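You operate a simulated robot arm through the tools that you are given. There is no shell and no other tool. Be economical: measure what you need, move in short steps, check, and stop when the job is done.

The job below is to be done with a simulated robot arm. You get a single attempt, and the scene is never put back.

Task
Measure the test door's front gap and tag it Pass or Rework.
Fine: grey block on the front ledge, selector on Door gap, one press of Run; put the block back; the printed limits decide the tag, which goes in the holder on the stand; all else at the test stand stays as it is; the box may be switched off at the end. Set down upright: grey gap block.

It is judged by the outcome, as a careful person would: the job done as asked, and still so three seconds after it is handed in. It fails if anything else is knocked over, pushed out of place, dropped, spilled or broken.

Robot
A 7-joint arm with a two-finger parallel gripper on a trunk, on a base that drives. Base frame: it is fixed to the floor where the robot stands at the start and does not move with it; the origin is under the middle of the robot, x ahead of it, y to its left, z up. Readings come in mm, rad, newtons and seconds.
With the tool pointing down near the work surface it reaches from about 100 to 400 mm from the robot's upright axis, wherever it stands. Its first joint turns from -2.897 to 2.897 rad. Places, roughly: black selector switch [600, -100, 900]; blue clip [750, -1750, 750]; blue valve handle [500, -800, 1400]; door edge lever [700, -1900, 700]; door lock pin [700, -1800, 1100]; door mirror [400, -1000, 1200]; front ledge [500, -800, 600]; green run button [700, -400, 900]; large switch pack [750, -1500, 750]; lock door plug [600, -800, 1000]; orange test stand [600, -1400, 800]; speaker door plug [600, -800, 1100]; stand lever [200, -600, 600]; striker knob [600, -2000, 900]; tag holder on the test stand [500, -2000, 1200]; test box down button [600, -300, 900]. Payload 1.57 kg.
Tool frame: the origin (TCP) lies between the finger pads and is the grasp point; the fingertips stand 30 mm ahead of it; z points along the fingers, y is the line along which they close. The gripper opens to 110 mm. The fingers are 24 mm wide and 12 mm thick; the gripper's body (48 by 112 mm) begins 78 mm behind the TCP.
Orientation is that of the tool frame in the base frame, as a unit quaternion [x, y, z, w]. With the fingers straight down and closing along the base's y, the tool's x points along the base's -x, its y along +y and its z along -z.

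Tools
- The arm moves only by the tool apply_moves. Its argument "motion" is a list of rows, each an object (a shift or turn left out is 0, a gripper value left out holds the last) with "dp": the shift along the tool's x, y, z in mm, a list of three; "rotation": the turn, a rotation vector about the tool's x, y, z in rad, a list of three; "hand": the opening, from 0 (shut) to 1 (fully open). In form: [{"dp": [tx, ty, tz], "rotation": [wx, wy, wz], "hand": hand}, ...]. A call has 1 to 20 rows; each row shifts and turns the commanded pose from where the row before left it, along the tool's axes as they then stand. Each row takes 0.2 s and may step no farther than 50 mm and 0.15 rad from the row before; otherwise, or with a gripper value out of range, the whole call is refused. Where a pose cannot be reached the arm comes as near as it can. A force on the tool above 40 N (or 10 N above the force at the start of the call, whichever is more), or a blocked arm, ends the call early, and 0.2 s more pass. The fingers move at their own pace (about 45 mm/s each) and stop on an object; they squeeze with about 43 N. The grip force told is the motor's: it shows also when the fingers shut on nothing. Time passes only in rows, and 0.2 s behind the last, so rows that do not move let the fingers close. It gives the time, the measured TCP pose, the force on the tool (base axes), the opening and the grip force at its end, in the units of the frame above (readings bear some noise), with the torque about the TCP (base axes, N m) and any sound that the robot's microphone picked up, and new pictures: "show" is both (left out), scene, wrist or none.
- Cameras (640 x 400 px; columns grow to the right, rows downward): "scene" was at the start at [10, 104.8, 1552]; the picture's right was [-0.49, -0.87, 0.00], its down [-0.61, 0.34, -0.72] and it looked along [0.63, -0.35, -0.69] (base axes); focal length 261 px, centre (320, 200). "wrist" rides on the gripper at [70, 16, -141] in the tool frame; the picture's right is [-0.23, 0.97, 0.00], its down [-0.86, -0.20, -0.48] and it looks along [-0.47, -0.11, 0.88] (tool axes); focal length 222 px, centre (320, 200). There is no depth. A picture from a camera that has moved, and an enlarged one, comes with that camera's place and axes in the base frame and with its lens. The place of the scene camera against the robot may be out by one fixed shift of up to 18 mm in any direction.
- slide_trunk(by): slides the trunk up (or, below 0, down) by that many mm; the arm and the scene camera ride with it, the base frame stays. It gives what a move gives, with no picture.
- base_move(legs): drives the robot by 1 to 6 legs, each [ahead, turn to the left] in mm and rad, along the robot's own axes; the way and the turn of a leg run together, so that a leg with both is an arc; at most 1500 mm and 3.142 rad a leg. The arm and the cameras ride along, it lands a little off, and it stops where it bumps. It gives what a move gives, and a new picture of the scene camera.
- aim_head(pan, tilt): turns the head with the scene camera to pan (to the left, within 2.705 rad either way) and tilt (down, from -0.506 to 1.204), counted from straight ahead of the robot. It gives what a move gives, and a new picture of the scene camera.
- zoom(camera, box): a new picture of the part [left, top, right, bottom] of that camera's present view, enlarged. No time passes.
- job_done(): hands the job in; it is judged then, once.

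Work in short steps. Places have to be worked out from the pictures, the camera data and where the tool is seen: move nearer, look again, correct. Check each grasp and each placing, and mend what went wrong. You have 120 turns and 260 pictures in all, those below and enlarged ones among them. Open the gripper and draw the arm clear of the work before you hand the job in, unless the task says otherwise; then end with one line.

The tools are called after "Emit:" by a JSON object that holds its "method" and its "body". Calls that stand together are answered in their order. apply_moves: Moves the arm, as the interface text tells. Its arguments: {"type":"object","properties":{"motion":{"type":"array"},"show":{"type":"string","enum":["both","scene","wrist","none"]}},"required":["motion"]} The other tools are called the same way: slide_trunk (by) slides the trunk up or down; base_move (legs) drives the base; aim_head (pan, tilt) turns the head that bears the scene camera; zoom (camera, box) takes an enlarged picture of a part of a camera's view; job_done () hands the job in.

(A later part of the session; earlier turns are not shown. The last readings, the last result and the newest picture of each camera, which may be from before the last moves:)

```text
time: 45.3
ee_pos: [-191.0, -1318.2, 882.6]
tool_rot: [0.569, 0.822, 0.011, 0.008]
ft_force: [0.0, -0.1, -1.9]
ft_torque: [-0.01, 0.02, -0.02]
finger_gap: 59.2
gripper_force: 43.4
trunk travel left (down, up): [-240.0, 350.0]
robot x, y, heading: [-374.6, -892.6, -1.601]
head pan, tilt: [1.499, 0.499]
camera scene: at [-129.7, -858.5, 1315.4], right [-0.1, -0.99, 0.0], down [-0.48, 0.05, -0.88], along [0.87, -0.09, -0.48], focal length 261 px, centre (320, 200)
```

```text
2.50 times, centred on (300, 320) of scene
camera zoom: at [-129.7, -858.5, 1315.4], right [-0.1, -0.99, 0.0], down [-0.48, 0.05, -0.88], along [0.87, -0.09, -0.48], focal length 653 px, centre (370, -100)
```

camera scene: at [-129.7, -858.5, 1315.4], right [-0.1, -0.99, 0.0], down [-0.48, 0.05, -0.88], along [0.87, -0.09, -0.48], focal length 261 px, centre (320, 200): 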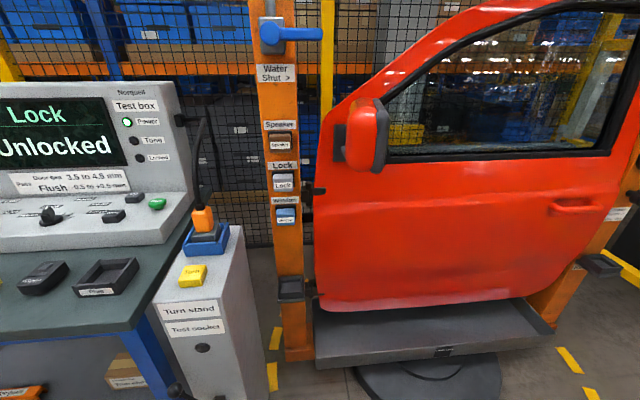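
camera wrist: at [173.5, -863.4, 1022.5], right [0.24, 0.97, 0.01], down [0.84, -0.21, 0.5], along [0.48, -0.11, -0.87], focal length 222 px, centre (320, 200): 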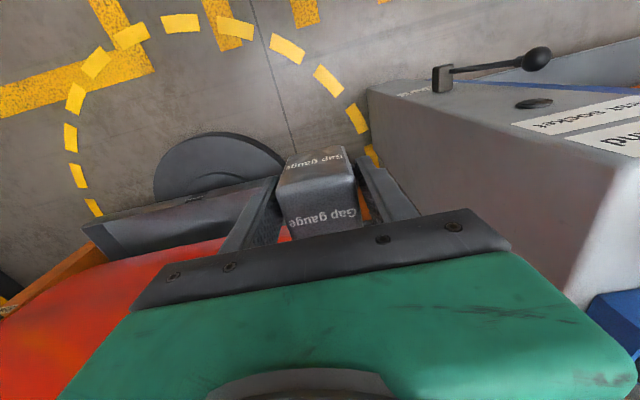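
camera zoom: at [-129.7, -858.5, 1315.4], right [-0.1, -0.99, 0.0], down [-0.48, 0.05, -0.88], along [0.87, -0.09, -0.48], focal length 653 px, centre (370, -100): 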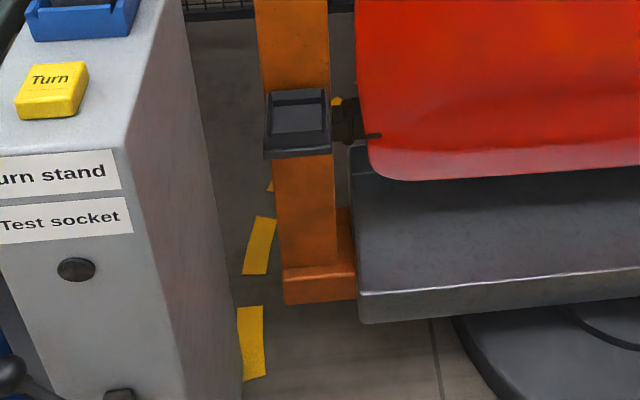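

Ledge triangulates to ≈(548,-823,595). I reverse, angle in and drive to about (-35,-900), stopping short to check.

Emit:
{"method": "base_move", "body": {"legs": [[-812, 0], [0, 0.4], [780, 0]]}}

```text
time: 54.6
ee_pos: [269.1, -1118.5, 883.4]
tool_rot: [0.393, 0.919, 0.012, 0.006]
ft_force: [-0.6, -0.4, -1.3]
ft_torque: [-0.03, 0.01, -0.01]
finger_gap: 59.3
gripper_force: 43.0
trunk travel left (down, up): [-240.0, 350.0]
robot x, y, heading: [-69.9, -799.9, -1.195]
head pan, tilt: [1.499, 0.499]
camera scene: at [139.6, -673.5, 1315.4], right [0.3, -0.95, 0.0], down [-0.46, -0.14, -0.88], along [0.84, 0.26, -0.48], focal length 261 px, centre (320, 200)
```

scene: 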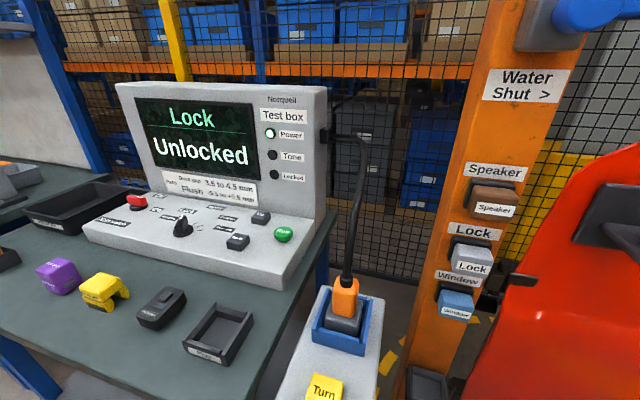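

No bump. I go the last 100 mm and turn parallel, then look down-left at the ledge.

Emit:
{"method": "base_move", "body": {"legs": [[105, 0], [0, -0.28]]}}

Emit:
{"method": "aim_head", "body": {"pan": 1.6, "tilt": 0.85}}

```text
time: 56.7
ee_pos: [204.0, -1298.6, 883.8]
tool_rot: [0.52, 0.854, 0.011, 0.008]
ft_force: [0.1, -1.0, -2.1]
ft_torque: [0.03, 0.0, 0.0]
finger_gap: 59.1
gripper_force: 43.4
trunk travel left (down, up): [-240.0, 350.0]
robot x, y, heading: [-30.0, -900.1, -1.481]
head pan, tilt: [1.499, 0.499]
camera scene: at [208.5, -835.3, 1315.4], right [0.02, -1.0, 0.0], down [-0.48, -0.01, -0.88], along [0.88, 0.02, -0.48], focal length 261 px, centre (320, 200)
```

scene: 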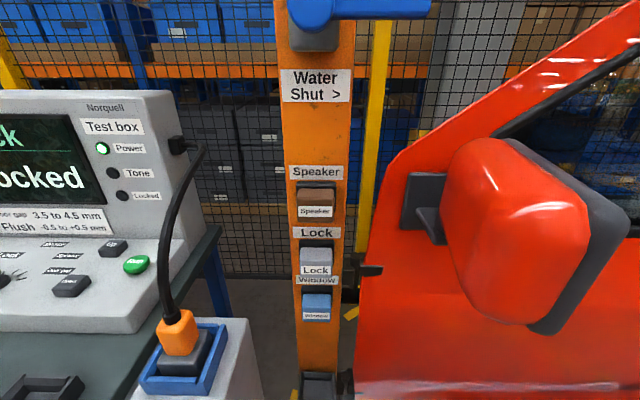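

```text
time: 57.5
ee_pos: [204.7, -1298.4, 883.2]
tool_rot: [0.52, 0.854, 0.011, 0.008]
ft_force: [0.1, 1.0, -2.2]
ft_torque: [-0.01, 0.0, 0.0]
finger_gap: 59.1
gripper_force: 42.7
trunk travel left (down, up): [-240.0, 350.0]
robot x, y, heading: [-30.1, -900.7, -1.48]
head pan, tilt: [1.6, 0.85]
camera scene: at [195.2, -827.6, 1285.5], right [0.12, -0.99, 0.0], down [-0.75, -0.09, -0.66], along [0.66, 0.08, -0.75], focal length 261 px, centre (320, 200)
```

scene: 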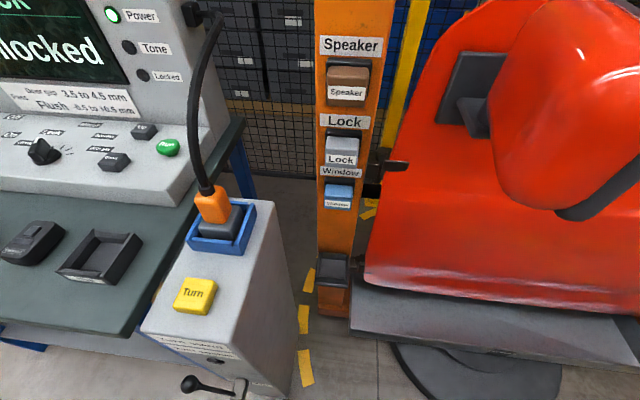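

I zoom on the ledge to see its shape.

Emit:
{"method": "zoom", "body": {"camera": "scene", "box": [290, 230, 390, 330]}}

```text
4.00 times, centred on (340, 280) of scene
camera zoom: at [195.2, -827.6, 1285.5], right [0.12, -0.99, 0.0], down [-0.75, -0.09, -0.66], along [0.66, 0.08, -0.75], focal length 1044 px, centre (240, -120)
```

zoom: 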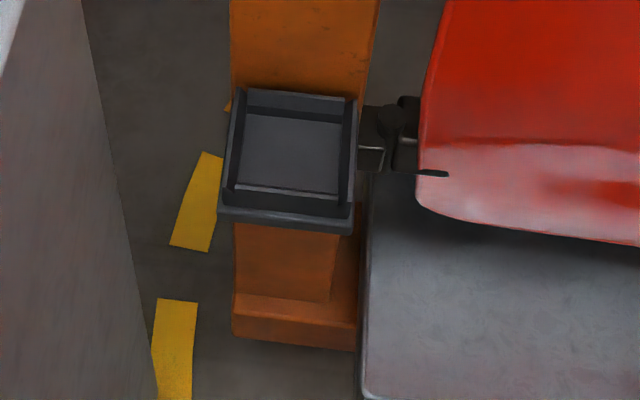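

The tray is rimmed, so I want a close view. I lower the trunk, retract, and swing the arm to the left toward the ledge while keeping under the mirror.

Emit:
{"method": "slide_trunk", "body": {"by": -150}}

Emit:
{"method": "apply_moves", "body": {"motion": [{"dp": [49, 0, 0]}, {"dp": [13, 0, 0]}, {"dp": [4.2, 39.8, 0], "rotation": [0, 0, -0.1]}, {"dp": [4.2, 39.8, 0], "rotation": [0, 0, -0.1]}, {"dp": [4.2, 39.8, 0], "rotation": [0, 0, -0.1]}, {"dp": [4.2, 39.8, 0], "rotation": [0, 0, -0.1]}, {"dp": [4.2, 39.8, 0], "rotation": [0, 0, -0.1]}, {"dp": [4.2, 39.8, 0], "rotation": [0, 0, -0.1]}, {"dp": [4.2, 39.8, 0], "rotation": [0, 0, -0.1]}, {"dp": [4.2, 39.8, 0], "rotation": [0, 0, -0.1]}, {"dp": [4.2, 39.8, 0], "rotation": [0, 0, -0.1]}, {"dp": [4.2, 39.8, 0], "rotation": [0, 0, -0.1]}, {"dp": [4.2, 39.8, 0], "rotation": [0, 0, -0.093]}, {"dp": [0, 0, 0]}], "show": "both"}}

```text
time: 59.3
ee_pos: [205.1, -1298.4, 734.0]
tool_rot: [0.52, 0.854, 0.011, 0.007]
ft_force: [0.6, 0.0, -1.6]
ft_torque: [0.01, 0.03, 0.01]
finger_gap: 59.2
gripper_force: 42.5
trunk travel left (down, up): [-90.0, 500.0]
robot x, y, heading: [-28.2, -901.9, -1.48]
head pan, tilt: [1.6, 0.85]
```

```text
time: 62.3
ee_pos: [370.6, -874.0, 741.8]
tool_rot: [-0.002, 1.0, 0.005, 0.011]
ft_force: [-0.4, -0.8, -1.8]
ft_torque: [0.01, 0.01, -0.02]
finger_gap: 59.4
gripper_force: 42.9
trunk travel left (down, up): [-90.0, 500.0]
robot x, y, heading: [-28.0, -897.3, -1.48]
head pan, tilt: [1.6, 0.85]
camera scene: at [195.2, -827.5, 1135.4], right [0.12, -0.99, 0.0], down [-0.75, -0.09, -0.66], along [0.66, 0.08, -0.75], focal length 261 px, centre (320, 200)
camera wrist: at [296.5, -858.9, 881.5], right [0.22, 0.97, 0.02], down [0.84, -0.2, 0.5], along [0.49, -0.1, -0.87], focal length 222 px, centre (320, 200)
```

scene: 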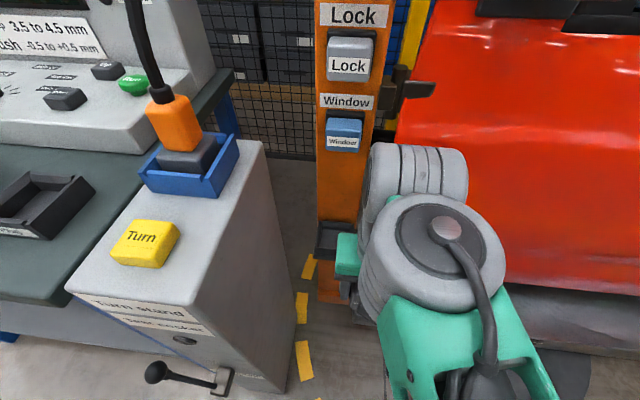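
wrist: 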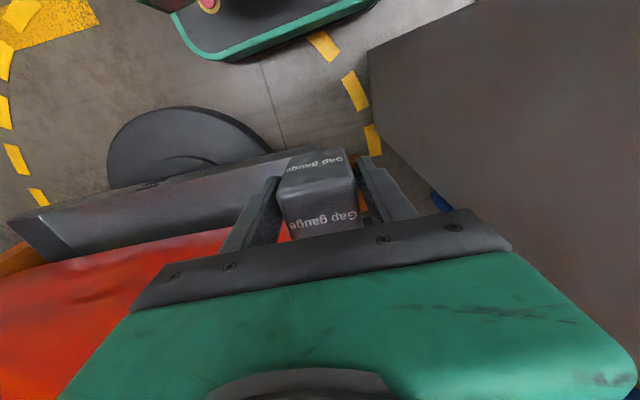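

I zoom the scene camera on the ledge (partly visible left of the hand) to judge its rim.

Emit:
{"method": "zoom", "body": {"camera": "scene", "box": [290, 110, 390, 310]}}

Emit:
{"method": "apply_moves", "body": {"motion": [{"dp": [0, -45, 0], "rotation": [0.01, 0.022, 0.004]}, {"dp": [20, -45, 0]}, {"dp": [20, -45, 0]}, {"dp": [20, -40, 0]}, {"dp": [0, 0, 0]}], "show": "none"}}

Emit:
{"method": "zoom", "body": {"camera": "scene", "box": [290, 190, 390, 290]}}

```text
2.00 times, centred on (340, 210) of scene
camera zoom: at [195.2, -827.5, 1135.4], right [0.12, -0.99, 0.0], down [-0.75, -0.09, -0.66], along [0.66, 0.08, -0.75], focal length 522 px, centre (280, 180)
```

zoom: 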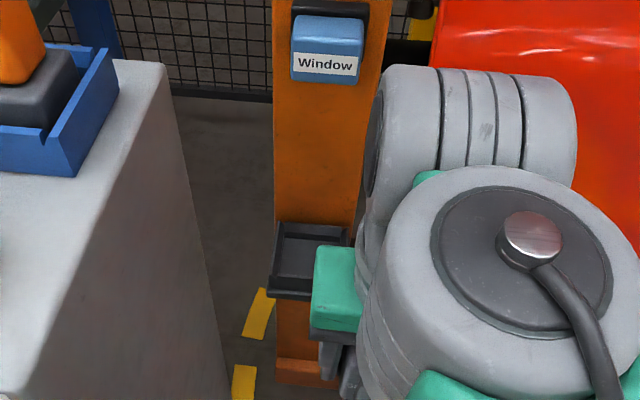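

```text
time: 63.5
ee_pos: [309.8, -1050.9, 739.5]
tool_rot: [0.001, 1.0, -0.001, 0.002]
ft_force: [-0.1, 0.6, -2.1]
ft_torque: [-0.02, 0.05, 0.01]
finger_gap: 59.2
gripper_force: 42.8
trunk travel left (down, up): [-90.0, 500.0]
robot x, y, heading: [-31.1, -902.1, -1.481]
head pan, tilt: [1.6, 0.85]
```

```text
4.00 times, centred on (340, 240) of scene
camera zoom: at [195.2, -827.4, 1135.4], right [0.12, -0.99, 0.0], down [-0.75, -0.09, -0.66], along [0.66, 0.08, -0.75], focal length 1044 px, centre (240, 40)
```

zoom: 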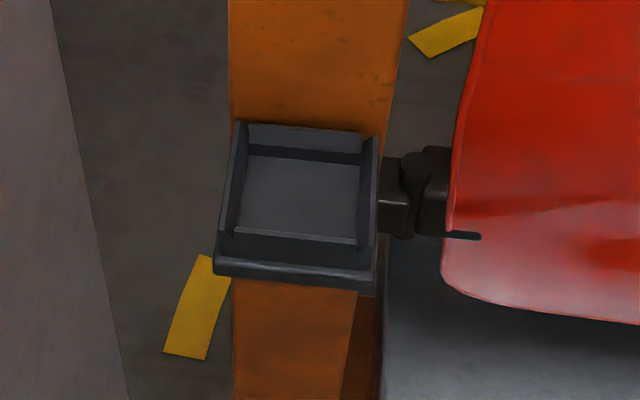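

The tray has ~14 mm rims and post connectors sit above it, so I need a higher grip with the hand leaning back ~25°. I drive back to the table to regrip the block.

Emit:
{"method": "base_move", "body": {"legs": [[0, 0.28], [-885, 0]]}}

Emit:
{"method": "slide_trunk", "body": {"by": 410}}

Emit:
{"method": "aim_head", "body": {"pan": -0.2, "tilt": 0.8}}

```text
time: 66.6
ee_pos: [242.4, -707.4, 741.1]
tool_rot: [-0.12, 0.993, 0.001, 0.001]
ft_force: [-6.1, -12.4, -0.4]
ft_torque: [1.16, -0.55, -0.35]
finger_gap: 59.3
gripper_force: 42.9
trunk travel left (down, up): [-90.0, 500.0]
robot x, y, heading: [-127.9, -656.4, -1.205]
head pan, tilt: [1.6, 0.85]
stopped in leg 2: the force on the tool passed its limit at 122 N (the readings are from after the stop); the commanded pose is now the measured one
camera scene: at [66.3, -522.1, 1135.7], right [0.39, -0.92, 0.0], down [-0.69, -0.29, -0.66], along [0.61, 0.26, -0.75], focal length 261 px, centre (320, 200)
```

scene: 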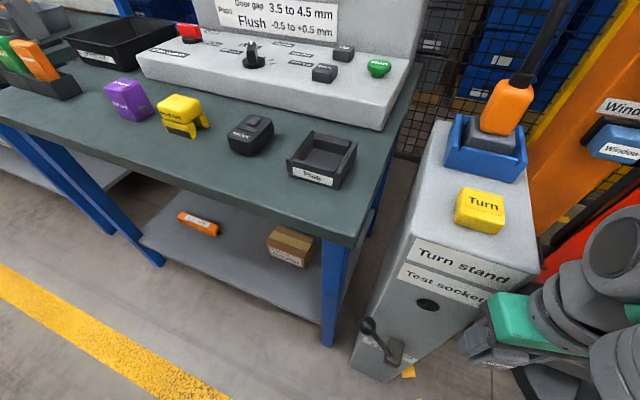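

```text
refused: 410 is not a number from -400 to 400
```

```text
time: 68.4
ee_pos: [242.3, -709.1, 738.7]
tool_rot: [-0.121, 0.993, 0.001, 0.002]
ft_force: [-2.7, -20.8, 1.1]
ft_torque: [1.89, -0.33, -0.77]
finger_gap: 59.1
gripper_force: 43.4
trunk travel left (down, up): [-90.0, 500.0]
robot x, y, heading: [-128.4, -650.7, -1.201]
head pan, tilt: [-0.201, 0.799]
camera scene: at [7.8, -632.2, 1139.5], right [-0.99, -0.17, 0.0], down [-0.12, 0.71, -0.7], along [0.12, -0.69, -0.72], focal length 261 px, centre (320, 200)
```

scene: 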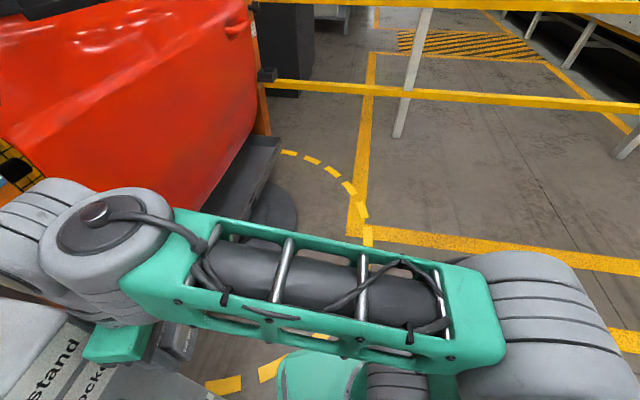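

I carelessly left the arm out to the left and it touched the pedestal's side. I drive forward again to come clear, then swing the arm to the front.

Emit:
{"method": "base_move", "body": {"legs": [[110, 0]]}}

```text
time: 69.6
ee_pos: [282.5, -810.6, 738.8]
tool_rot: [-0.122, 0.993, 0.0, 0.001]
ft_force: [-0.3, 0.6, -2.2]
ft_torque: [-0.02, 0.02, -0.01]
finger_gap: 59.3
gripper_force: 43.3
trunk travel left (down, up): [-90.0, 500.0]
robot x, y, heading: [-85.7, -755.8, -1.203]
head pan, tilt: [-0.201, 0.799]
camera scene: at [48.4, -733.7, 1139.4], right [-0.99, -0.17, 0.0], down [-0.12, 0.71, -0.7], along [0.12, -0.69, -0.72], focal length 261 px, centre (320, 200)
```

scene: 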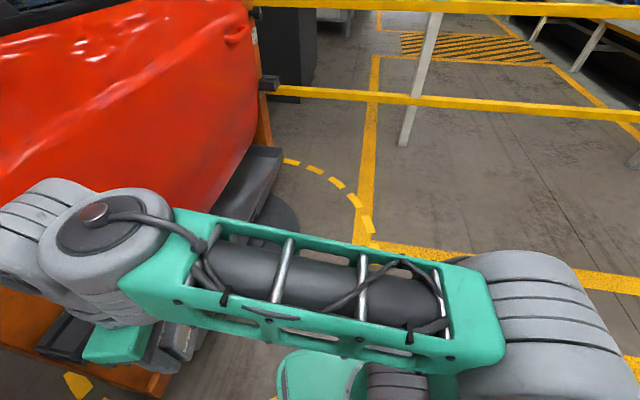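

Clear now. I swing the arm clockwise to the front of the robot.

Emit:
{"method": "apply_moves", "body": {"motion": [{"dp": [15.9, -33.6, 0], "rotation": [0, 0, 0.1]}, {"dp": [15.9, -33.6, 0], "rotation": [0, 0, 0.1]}, {"dp": [15.9, -33.6, 0], "rotation": [0, 0, 0.1]}, {"dp": [15.9, -33.6, 0], "rotation": [0, 0, 0.1]}, {"dp": [15.9, -33.6, 0], "rotation": [0, 0, 0.1]}, {"dp": [15.9, -33.6, 0], "rotation": [0, 0, 0.1]}, {"dp": [15.9, -33.6, 0], "rotation": [0, 0, 0.1]}, {"dp": [15.9, -33.6, 0], "rotation": [0, 0, 0.1]}, {"dp": [15.9, -33.6, 0], "rotation": [0, 0, 0.1]}, {"dp": [15.9, -33.6, 0], "rotation": [0, 0, 0.1]}, {"dp": [15.9, -33.6, 0], "rotation": [0, 0, 0.1]}, {"dp": [15.9, -33.6, 0], "rotation": [0, 0, 0.1]}, {"dp": [0, 0, 0]}], "show": "wrist"}}

Emit:
{"method": "aim_head", "body": {"pan": 1.6, "tilt": 0.6}}

```text
time: 72.4
ee_pos: [-2.4, -1119.0, 737.5]
tool_rot: [0.46, 0.888, 0.003, 0.0]
ft_force: [0.2, -0.6, -2.0]
ft_torque: [0.0, 0.01, 0.02]
finger_gap: 59.3
gripper_force: 43.4
trunk travel left (down, up): [-90.0, 500.0]
robot x, y, heading: [-87.8, -754.6, -1.204]
head pan, tilt: [-0.201, 0.799]
camera wrist: at [-30.4, -1052.3, 879.2], right [0.93, 0.38, 0.01], down [0.33, -0.82, 0.48], along [0.18, -0.44, -0.88], focal length 222 px, centre (320, 200)
```

wrist: 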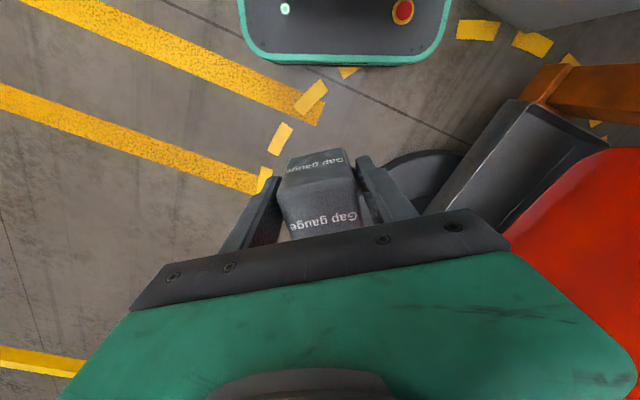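

```text
time: 74.2
ee_pos: [-0.1, -1117.0, 738.1]
tool_rot: [0.459, 0.888, 0.003, 0.0]
ft_force: [-0.8, 0.7, -2.3]
ft_torque: [-0.01, 0.0, 0.02]
finger_gap: 59.3
gripper_force: 43.2
trunk travel left (down, up): [-90.0, 500.0]
robot x, y, heading: [-89.1, -759.1, -1.196]
head pan, tilt: [1.6, 0.6]
camera scene: at [116.2, -622.9, 1156.7], right [0.39, -0.92, 0.0], down [-0.52, -0.22, -0.83], along [0.76, 0.32, -0.56], focal length 261 px, centre (320, 200)
```

scene: 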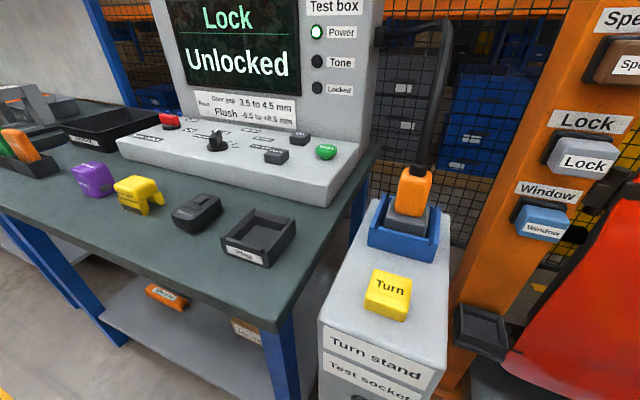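

I take one zoom of the ledge from this angle for rim height, then reverse to the table.

Emit:
{"method": "zoom", "body": {"camera": "scene", "box": [430, 280, 540, 390]}}

Emit:
{"method": "base_move", "body": {"legs": [[-760, 0], [0, 1.2]]}}

Emit:
{"method": "slide_trunk", "body": {"by": 400}}

```text
3.64 times, centred on (485, 335) of scene
camera zoom: at [116.2, -622.9, 1156.7], right [0.39, -0.92, 0.0], down [-0.52, -0.22, -0.83], along [0.76, 0.32, -0.56], focal length 949 px, centre (-280, -291)
```

zoom: 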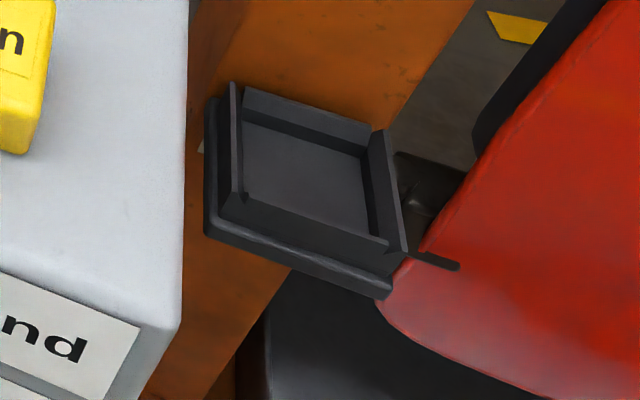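

```text
time: 81.3
ee_pos: [3.5, -95.5, 738.0]
tool_rot: [-0.126, 0.992, 0.002, -0.001]
ft_force: [0.9, 0.0, -1.6]
ft_torque: [-0.01, 0.04, 0.01]
finger_gap: 58.9
gripper_force: 42.8
trunk travel left (down, up): [-90.0, 500.0]
robot x, y, heading: [-365.4, -44.0, 0.005]
head pan, tilt: [1.6, 0.6]
camera scene: at [-426.6, 187.4, 1156.6], right [1.0, 0.04, 0.0], down [0.02, -0.56, -0.83], along [-0.03, 0.82, -0.56], focal length 261 px, centre (320, 200)
```

scene: 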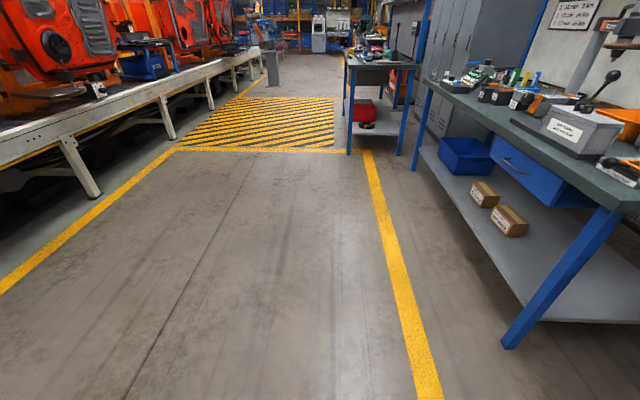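

```text
time: 85.2
ee_pos: [2.6, -94.6, 1139.0]
tool_rot: [-0.126, 0.992, 0.002, 0.001]
ft_force: [0.7, 0.0, -1.3]
ft_torque: [0.02, 0.02, -0.03]
finger_gap: 59.0
gripper_force: 43.6
trunk travel left (down, up): [-490.0, 100.0]
robot x, y, heading: [-364.5, -41.5, 0.009]
head pan, tilt: [1.6, 0.6]
```

I drive forward to the table, arm in front at safe height.

Emit:
{"method": "base_move", "body": {"legs": [[362, -0.009]]}}

Emit:
{"method": "aim_head", "body": {"pan": -0.1, "tilt": 0.8}}

```text
time: 87.5
ee_pos: [365.6, -100.6, 1139.7]
tool_rot: [-0.118, 0.993, 0.002, 0.0]
ft_force: [1.5, -0.5, -1.5]
ft_torque: [0.02, 0.04, 0.01]
finger_gap: 59.4
gripper_force: 42.9
trunk travel left (down, up): [-490.0, 100.0]
robot x, y, heading: [1.7, -46.9, -0.009]
head pan, tilt: [1.6, 0.6]
camera scene: at [-60.4, 187.9, 1556.3], right [1.0, 0.02, 0.0], down [0.01, -0.56, -0.83], along [-0.02, 0.82, -0.56], focal length 261 px, centre (320, 200)
```

scene: 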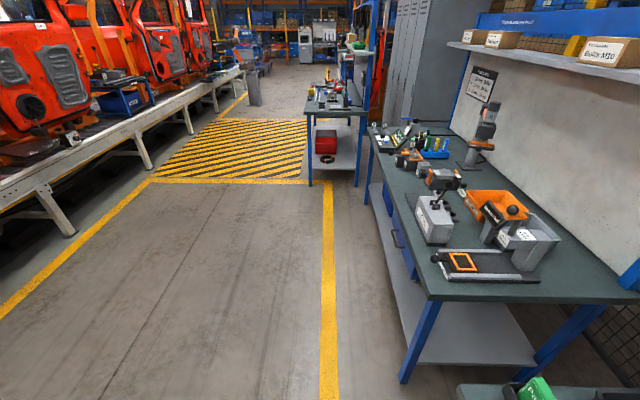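

```text
time: 89.2
ee_pos: [366.2, -101.0, 1139.9]
tool_rot: [-0.117, 0.993, 0.002, 0.0]
ft_force: [-0.6, 0.1, -2.5]
ft_torque: [0.01, 0.04, 0.03]
finger_gap: 59.5
gripper_force: 42.9
trunk travel left (down, up): [-490.0, 100.0]
robot x, y, heading: [-0.5, -47.3, -0.01]
head pan, tilt: [-0.099, 0.799]
camera scene: at [21.2, 90.8, 1539.5], right [-0.11, -0.99, 0.0], down [-0.71, 0.08, -0.7], along [0.69, -0.08, -0.72], focal length 261 px, centre (320, 200)
```

scene: 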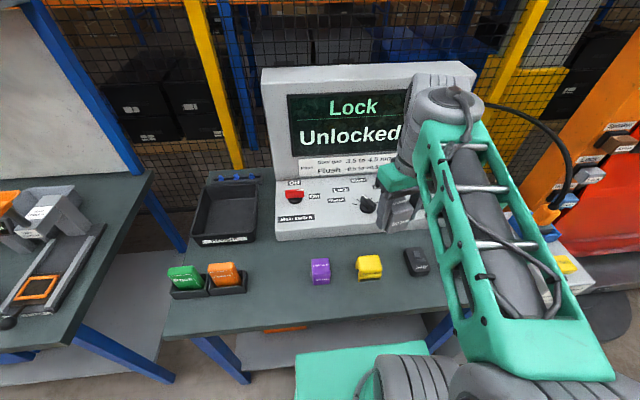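

I straighten the yaw, move over the block's original spot and descend to just above the table.

Emit:
{"method": "apply_moves", "body": {"motion": [{"rotation": [0, 0, 0.118]}, {"rotation": [0, 0, 0.117]}, {"dp": [-5, 48, 0]}, {"dp": [-5, 48, 0]}, {"dp": [-5, 48, 0]}, {"dp": [-5, 48, 0]}, {"dp": [-5, 48, 0]}, {"dp": [0, 39.5, 0]}, {"dp": [0, 0, 45]}, {"dp": [0, 0, 45]}, {"dp": [0, 0, 45]}, {"dp": [0, 0, 45]}, {"dp": [0, 0, 40]}, {"dp": [0, 0, 20]}, {"dp": [0, 0, 0]}], "show": "wrist"}}

```text
time: 92.4
ee_pos: [431.7, 202.2, 999.1]
tool_rot: [0.001, 1.0, -0.001, -0.003]
ft_force: [-0.3, -0.1, -1.5]
ft_torque: [0.02, 0.01, -0.02]
finger_gap: 59.3
gripper_force: 42.6
out of reach, approached as far as the arm can: row 10, 11, 12, 13, 14
trunk travel left (down, up): [-490.0, 100.0]
robot x, y, heading: [1.5, -46.8, -0.011]
head pan, tilt: [-0.099, 0.799]
camera wrist: at [361.9, 217.7, 1140.6], right [0.23, 0.97, 0.0], down [0.86, -0.2, 0.47], along [0.46, -0.11, -0.88], focal length 222 px, centre (320, 200)
```

wrist: 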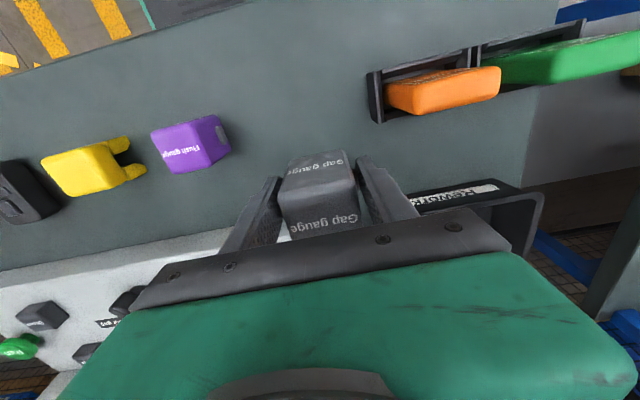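

It ran out of reach low down; I raise the command and will use the trunk for the descent instead.

Emit:
{"method": "apply_moves", "body": {"motion": [{"dp": [0, 0, -40]}, {"dp": [0, 0, -40]}, {"dp": [0, 0, -40]}, {"dp": [0, 0, -40]}, {"dp": [0, 0, 0]}], "show": "none"}}

```text
time: 93.6
ee_pos: [432.0, 202.8, 1139.8]
tool_rot: [0.0, 1.0, 0.002, 0.0]
ft_force: [0.0, -0.2, -2.8]
ft_torque: [-0.01, 0.01, 0.0]
finger_gap: 59.2
gripper_force: 42.8
trunk travel left (down, up): [-490.0, 100.0]
robot x, y, heading: [3.2, -42.8, -0.01]
head pan, tilt: [-0.099, 0.799]
```

Position came out at (432,203); I correct to (391,178.5) with the height kept for a trunk descent.

Emit:
{"method": "apply_moves", "body": {"motion": [{"dp": [41, -24.5, 0]}, {"dp": [0, 0, 0]}], "show": "none"}}

Emit:
{"method": "slide_trunk", "body": {"by": -200}}

```text
time: 94.2
ee_pos: [391.1, 177.0, 1141.5]
tool_rot: [-0.001, 1.0, 0.001, 0.0]
ft_force: [-0.6, 0.6, -1.9]
ft_torque: [0.01, 0.02, 0.03]
finger_gap: 59.2
gripper_force: 42.8
trunk travel left (down, up): [-490.0, 100.0]
robot x, y, heading: [-1.5, -47.9, -0.007]
head pan, tilt: [-0.099, 0.799]
```

```text
time: 96.4
ee_pos: [391.6, 177.6, 940.0]
tool_rot: [0.0, 1.0, 0.002, 0.0]
ft_force: [-0.4, 0.3, -1.7]
ft_torque: [-0.01, 0.04, 0.0]
finger_gap: 59.3
gripper_force: 42.6
trunk travel left (down, up): [-290.0, 300.0]
robot x, y, heading: [0.8, -50.3, -0.011]
head pan, tilt: [-0.099, 0.799]
```

Now I lower in steps to the table, expecting contact near TCP z≈885.

Emit:
{"method": "apply_moves", "body": {"motion": [{"dp": [0, 0, 25]}, {"dp": [0, 0, 20]}, {"dp": [0, 0, 6]}, {"dp": [0, 0, 2]}, {"dp": [0, 0, 1]}, {"dp": [0, 0, 0]}], "show": "wrist"}}

```text
time: 97.8
ee_pos: [392.6, 178.3, 887.8]
tool_rot: [0.0, 1.0, 0.002, -0.001]
ft_force: [0.3, 0.4, -2.8]
ft_torque: [-0.01, 0.03, 0.01]
finger_gap: 59.2
gripper_force: 42.9
trunk travel left (down, up): [-290.0, 300.0]
robot x, y, heading: [-1.2, -48.8, -0.011]
head pan, tilt: [-0.099, 0.799]
camera wrist: at [321.9, 193.0, 1028.1], right [0.23, 0.97, 0.0], down [0.86, -0.2, 0.48], along [0.47, -0.11, -0.88], focal length 222 px, centre (320, 200)
```

wrist: 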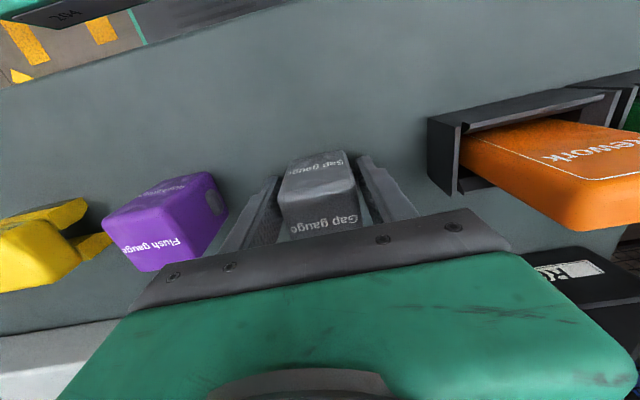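

Not in contact yet; I step down in 1 mm steps until the weight is relieved.

Emit:
{"method": "apply_moves", "body": {"motion": [{"dp": [0, 0, 1]}, {"dp": [0, 0, 1]}, {"dp": [0, 0, 1]}, {"dp": [0, 0, 0]}], "show": "none"}}

```text
time: 98.8
ee_pos: [392.3, 177.6, 885.3]
tool_rot: [0.0, 1.0, 0.002, 0.0]
ft_force: [-1.3, -0.2, 3.3]
ft_torque: [-0.11, -0.07, -0.01]
finger_gap: 59.2
gripper_force: 43.0
trunk travel left (down, up): [-290.0, 300.0]
robot x, y, heading: [1.2, -44.9, -0.008]
head pan, tilt: [-0.099, 0.799]
```

Contact confirmed at z≈885. I open, tilt the hand 25° (leaning back toward me), and regrip around the disc centre.

Emit:
{"method": "apply_moves", "body": {"motion": [{"hand": 0.8}, {"hand": 0.8}, {"dp": [3.5, 1, -6], "hand": 0.8}, {"rotation": [0, -0.145, 0]}, {"rotation": [0, -0.145, 0]}, {"rotation": [0, -0.146, 0]}, {"dp": [0, 0, 0]}], "show": "both"}}

Emit:
{"method": "zoom", "body": {"camera": "scene", "box": [200, 210, 340, 300]}}

```text
time: 100.4
ee_pos: [389.3, 178.0, 890.6]
tool_rot: [0.0, 0.976, 0.002, 0.218]
ft_force: [0.4, 0.1, 0.6]
ft_torque: [0.04, 0.0, 0.01]
finger_gap: 88.2
gripper_force: 0.0
trunk travel left (down, up): [-290.0, 300.0]
robot x, y, heading: [-1.6, -46.7, -0.01]
head pan, tilt: [-0.099, 0.799]
camera scene: at [21.1, 90.7, 1339.5], right [-0.11, -0.99, 0.0], down [-0.71, 0.08, -0.7], along [0.69, -0.08, -0.72], focal length 261 px, centre (320, 200)
camera wrist: at [265.0, 194.3, 988.5], right [0.21, 0.97, 0.1], down [0.57, -0.2, 0.8], along [0.79, -0.11, -0.6], focal length 222 px, centre (320, 200)
```

scene: 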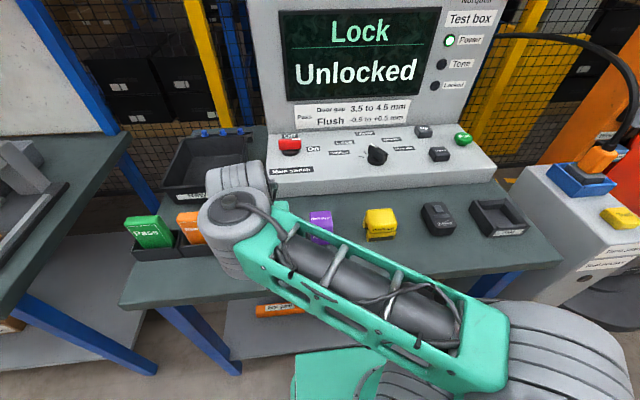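
wrist: 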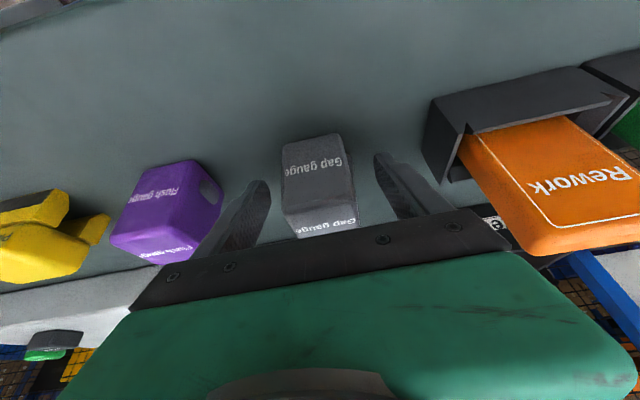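

```text
4.44 times, centred on (270, 255) of scene
camera zoom: at [21.1, 90.7, 1339.5], right [-0.11, -0.99, 0.0], down [-0.71, 0.08, -0.7], along [0.69, -0.08, -0.72], focal length 1160 px, centre (542, -44)
```

zoom: 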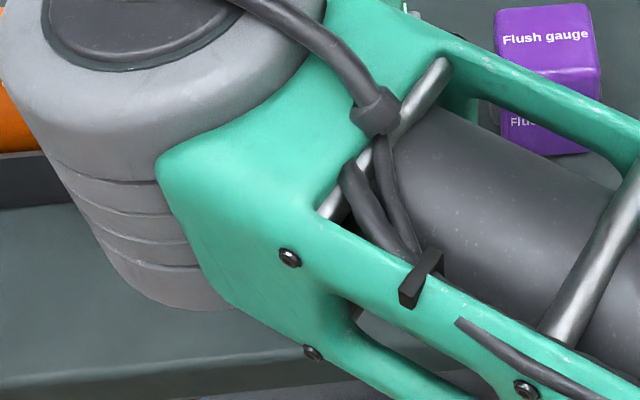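

Fingers straddle the block. I close fully, wait, and lift slowly.

Emit:
{"method": "apply_moves", "body": {"motion": [{"hand": 0}, {"hand": 0}, {"hand": 0}, {"hand": 0}, {"hand": 0}, {"hand": 0}, {"dp": [1.3, 0, -2.7]}, {"dp": [1.3, 0, -2.7]}, {"dp": [1.7, 0, -3.6]}, {"dp": [1.7, 0, -3.6]}, {"dp": [0, 0, 0]}], "show": "wrist"}}

```text
time: 102.8
ee_pos: [378.3, 178.5, 899.8]
tool_rot: [0.0, 0.976, 0.001, 0.216]
ft_force: [-0.5, -0.1, -1.4]
ft_torque: [0.01, -0.01, 0.01]
finger_gap: 59.3
gripper_force: 43.1
trunk travel left (down, up): [-290.0, 300.0]
robot x, y, heading: [-2.4, -47.7, -0.009]
head pan, tilt: [-0.099, 0.799]
camera wrist: at [254.5, 194.1, 997.4], right [0.21, 0.97, 0.1], down [0.57, -0.2, 0.79], along [0.79, -0.11, -0.6], focal length 222 px, centre (320, 200)
```

wrist: 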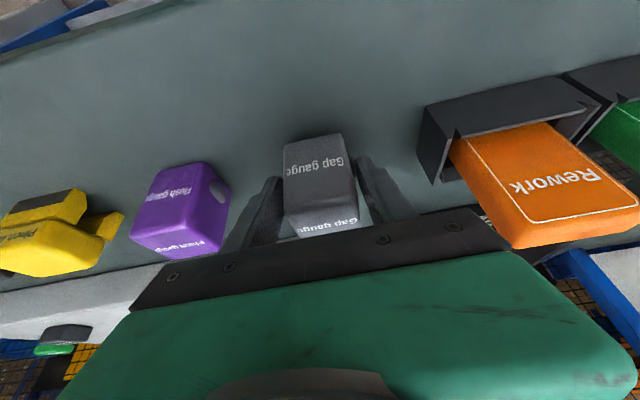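

Held. I raise via trunk, back off, turn, and lower again once clear of the table.

Emit:
{"method": "slide_trunk", "body": {"by": 80}}

Emit:
{"method": "base_move", "body": {"legs": [[-350, 0], [0, -1.19]]}}

Emit:
{"method": "slide_trunk", "body": {"by": -220}}

```text
time: 104.0
ee_pos: [378.5, 178.0, 979.2]
tool_rot: [0.0, 0.976, 0.001, 0.216]
ft_force: [0.8, -0.3, -2.0]
ft_torque: [0.0, 0.06, 0.02]
finger_gap: 59.4
gripper_force: 43.0
trunk travel left (down, up): [-370.0, 220.0]
robot x, y, heading: [-1.1, -45.9, -0.01]
head pan, tilt: [-0.099, 0.799]
```

```text
time: 109.2
ee_pos: [2.3, -310.7, 980.1]
tool_rot: [0.549, 0.807, -0.12, 0.18]
ft_force: [0.1, -0.6, -1.5]
ft_torque: [0.03, 0.01, -0.02]
finger_gap: 59.5
gripper_force: 43.2
trunk travel left (down, up): [-370.0, 220.0]
robot x, y, heading: [-346.2, -47.7, -1.204]
head pan, tilt: [-0.099, 0.799]
camera scene: at [-203.5, -18.4, 1419.4], right [-0.96, -0.26, 0.0], down [-0.19, 0.69, -0.7], along [0.18, -0.67, -0.72], focal length 261 px, centre (320, 200)
```

scene: 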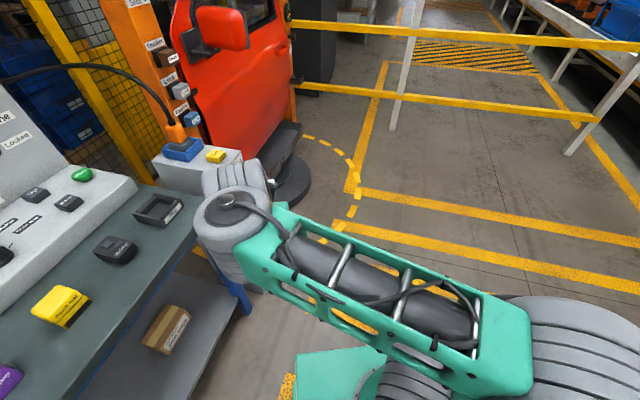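

```text
time: 111.5
ee_pos: [2.3, -310.6, 758.6]
tool_rot: [0.549, 0.807, -0.12, 0.18]
ft_force: [0.2, -0.5, -2.5]
ft_torque: [0.04, 0.0, 0.01]
finger_gap: 59.3
gripper_force: 43.2
trunk travel left (down, up): [-150.0, 440.0]
robot x, y, heading: [-344.4, -42.3, -1.205]
head pan, tilt: [-0.099, 0.799]
```

Clear. I drive in beside the stand and turn parallel.

Emit:
{"method": "base_move", "body": {"legs": [[895, 0], [0, -0.28]]}}

Emit:
{"method": "aim_head", "body": {"pan": 1.6, "tilt": 0.85}}

```text
time: 117.2
ee_pos: [242.6, -1224.3, 758.8]
tool_rot: [0.651, 0.727, -0.143, 0.163]
ft_force: [-0.5, 0.5, -2.7]
ft_torque: [0.03, 0.01, 0.0]
finger_gap: 59.3
gripper_force: 42.7
trunk travel left (down, up): [-150.0, 440.0]
robot x, y, heading: [-21.0, -873.4, -1.47]
head pan, tilt: [-0.099, 0.799]
camera scene: at [124.8, -889.3, 1199.4], right [-1.0, 0.0, 0.0], down [0.0, 0.72, -0.7], along [0.0, -0.7, -0.72], focal length 261 px, centre (320, 200)
```

scene: 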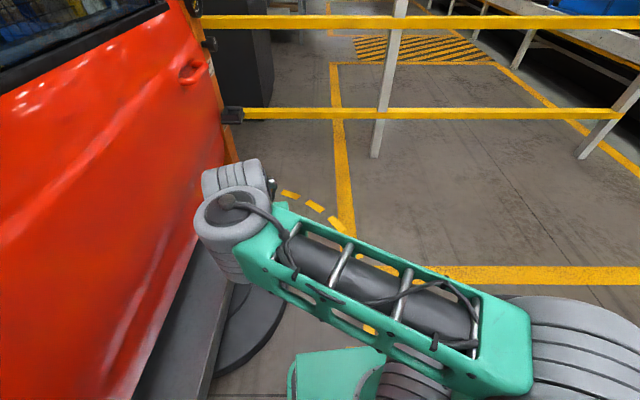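

```text
time: 118.9
ee_pos: [242.1, -1224.3, 758.9]
tool_rot: [0.652, 0.727, -0.143, 0.161]
ft_force: [-0.3, 0.1, -1.6]
ft_torque: [0.02, 0.01, -0.01]
finger_gap: 59.5
gripper_force: 43.0
trunk travel left (down, up): [-150.0, 440.0]
robot x, y, heading: [-25.0, -871.1, -1.473]
head pan, tilt: [1.6, 0.85]
camera scene: at [202.4, -798.6, 1195.4], right [0.13, -0.99, 0.0], down [-0.75, -0.1, -0.66], along [0.65, 0.08, -0.75], focal length 261 px, centre (320, 200)
```

scene: 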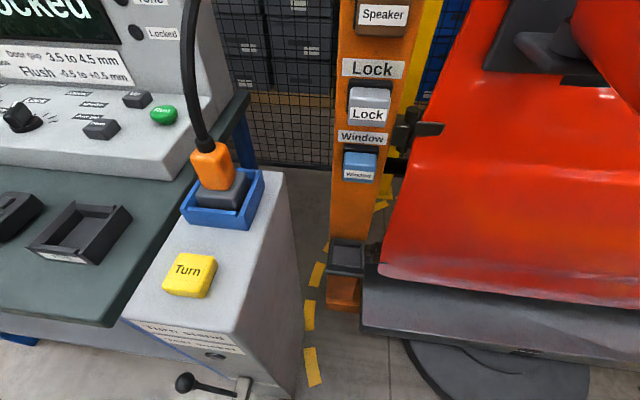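

I swing the arm to the left with the yaw returning to zero, ending about (373,-838,759) in front of the ledge.

Emit:
{"method": "apply_moves", "body": {"motion": [{"dp": [20.7, 29.8, -9.7], "rotation": [-0.0516, 0, -0.1105]}, {"dp": [20.7, 29.8, -9.7], "rotation": [-0.0516, 0, -0.1105]}, {"dp": [18.3, 30.7, -8.5], "rotation": [-0.0516, 0, -0.1105]}, {"dp": [18.3, 30.7, -8.5], "rotation": [-0.0516, 0, -0.1105]}, {"dp": [15.9, 31.6, -7.4], "rotation": [-0.0516, 0, -0.1105]}, {"dp": [15.9, 31.6, -7.4], "rotation": [-0.0516, 0, -0.1105]}, {"dp": [13.6, 32.2, -6.3], "rotation": [-0.0516, 0, -0.1105]}, {"dp": [13.6, 32.2, -6.3], "rotation": [-0.0516, 0, -0.1105]}, {"dp": [11.2, 32.7, -5.2], "rotation": [-0.0516, 0, -0.1105]}, {"dp": [11.2, 32.7, -5.2], "rotation": [-0.0516, 0, -0.1105]}, {"dp": [8.9, 33.1, -4.1], "rotation": [-0.0516, 0, -0.1105]}, {"dp": [8.9, 33.1, -4.1], "rotation": [-0.0516, 0, -0.1105]}, {"dp": [0, 0, 0]}], "show": "both"}}

```text
time: 121.7
ee_pos: [374.7, -835.1, 760.9]
tool_rot: [-0.001, 0.976, 0.001, 0.218]
ft_force: [0.2, 0.4, -2.6]
ft_torque: [0.0, 0.05, 0.02]
finger_gap: 59.6
gripper_force: 43.2
trunk travel left (down, up): [-150.0, 440.0]
robot x, y, heading: [-20.1, -871.9, -1.471]
head pan, tilt: [1.6, 0.85]
camera scene: at [202.4, -798.4, 1195.4], right [0.13, -0.99, 0.0], down [-0.75, -0.1, -0.66], along [0.65, 0.09, -0.75], focal length 261 px, centre (320, 200)
camera wrist: at [249.6, -818.6, 859.2], right [0.2, 0.97, 0.1], down [0.57, -0.2, 0.8], along [0.8, -0.1, -0.6], focal length 222 px, centre (320, 200)
```

scene: 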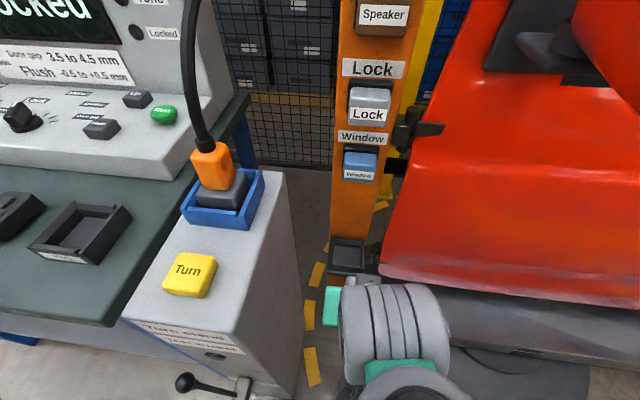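
wrist: 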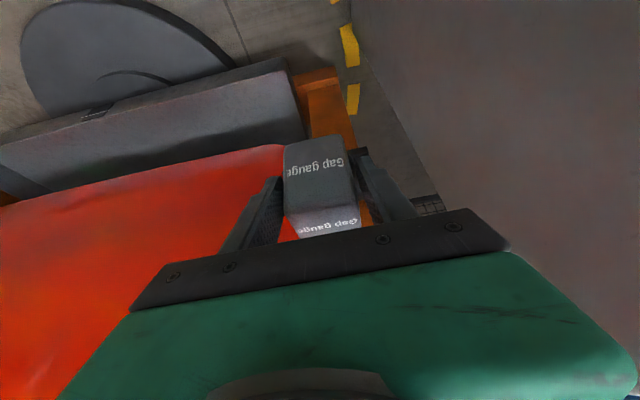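

I advance 100 mm toward the ledge at the same height so the wrist camera sees the tray just past the block.

Emit:
{"method": "apply_moves", "body": {"motion": [{"dp": [-30.2, 4, 14.1]}, {"dp": [-30.2, 4, 14.1]}, {"dp": [-30.2, 4, 14.1]}, {"dp": [0, 0, 0]}], "show": "both"}}

Emit:
{"method": "zoom", "body": {"camera": "wrist", "box": [240, 60, 420, 240]}}

```text
time: 122.7
ee_pos: [474.2, -821.4, 761.0]
tool_rot: [-0.001, 0.976, 0.001, 0.218]
ft_force: [0.8, -0.1, -2.2]
ft_torque: [-0.03, 0.03, 0.01]
finger_gap: 59.1
gripper_force: 42.9
trunk travel left (down, up): [-150.0, 440.0]
robot x, y, heading: [-23.3, -872.4, -1.47]
head pan, tilt: [1.6, 0.85]
camera scene: at [202.5, -798.4, 1195.4], right [0.13, -0.99, 0.0], down [-0.75, -0.1, -0.66], along [0.65, 0.09, -0.75], focal length 261 px, centre (320, 200)
camera wrist: at [350.7, -806.0, 858.9], right [0.2, 0.97, 0.1], down [0.57, -0.2, 0.8], along [0.8, -0.11, -0.6], focal length 222 px, centre (320, 200)
```

scene: 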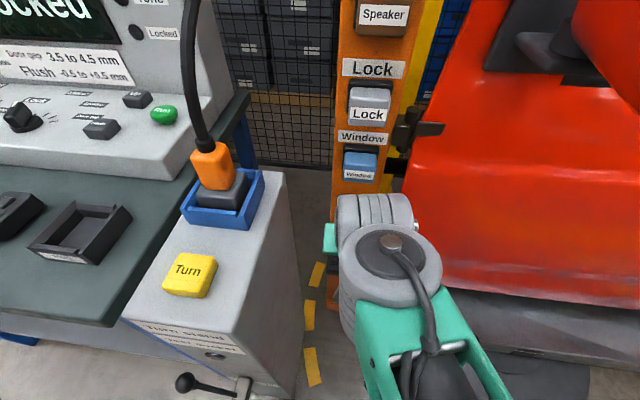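
wrist: 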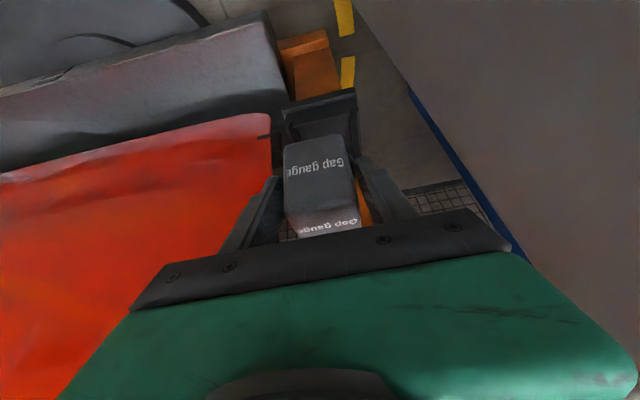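

```text
2.22 times, centred on (330, 150) of wrist
camera zoom: at [350.7, -806.0, 858.9], right [0.2, 0.97, 0.1], down [0.57, -0.2, 0.8], along [0.8, -0.11, -0.6], focal length 494 px, centre (298, 311)
```

zoom: 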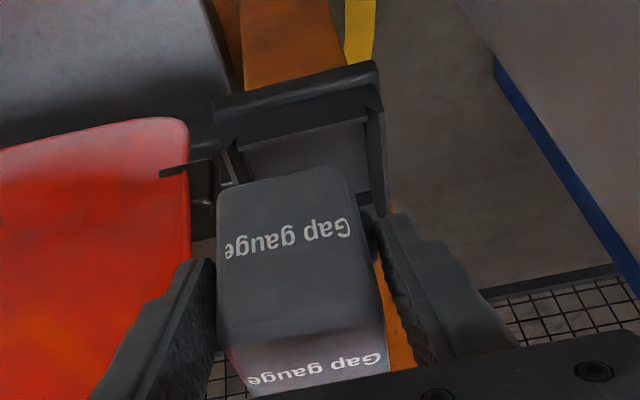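

The tray's centre is at about y=-814, x≈552. I move closer and lower to (530,-814.5,720) and look again.

Emit:
{"method": "apply_moves", "body": {"motion": [{"dp": [-16.7, 3.5, 30.4]}, {"dp": [-16.7, 3.5, 30.4]}, {"dp": [0, 0, 0]}], "show": "wrist"}}

Emit:
{"method": "zoom", "body": {"camera": "wrist", "box": [240, 60, 420, 240]}}

```text
time: 123.5
ee_pos: [530.9, -814.9, 719.8]
tool_rot: [-0.001, 0.976, 0.001, 0.22]
ft_force: [0.3, -0.2, -2.4]
ft_torque: [0.01, 0.01, 0.02]
finger_gap: 59.4
gripper_force: 43.0
trunk travel left (down, up): [-150.0, 440.0]
robot x, y, heading: [-18.4, -876.2, -1.474]
head pan, tilt: [1.6, 0.85]
camera wrist: at [407.9, -799.2, 818.0], right [0.2, 0.97, 0.1], down [0.57, -0.2, 0.8], along [0.8, -0.11, -0.6], focal length 222 px, centre (320, 200)
```

wrist: 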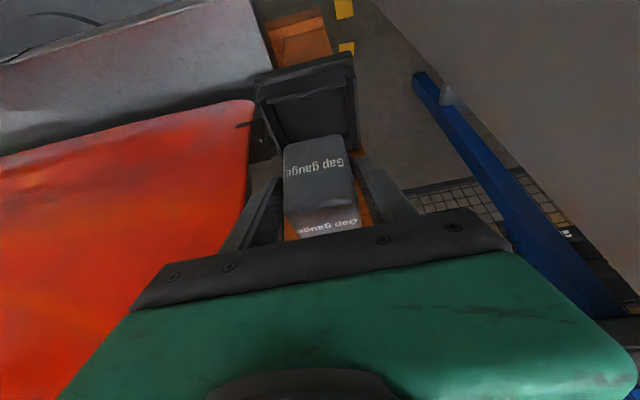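

```text
2.22 times, centred on (330, 150) of wrist
camera zoom: at [407.9, -799.2, 818.0], right [0.2, 0.97, 0.1], down [0.57, -0.2, 0.8], along [0.8, -0.11, -0.6], focal length 494 px, centre (298, 311)
```

zoom: 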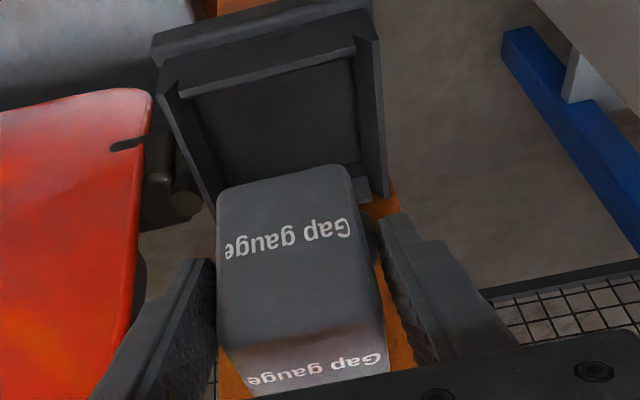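

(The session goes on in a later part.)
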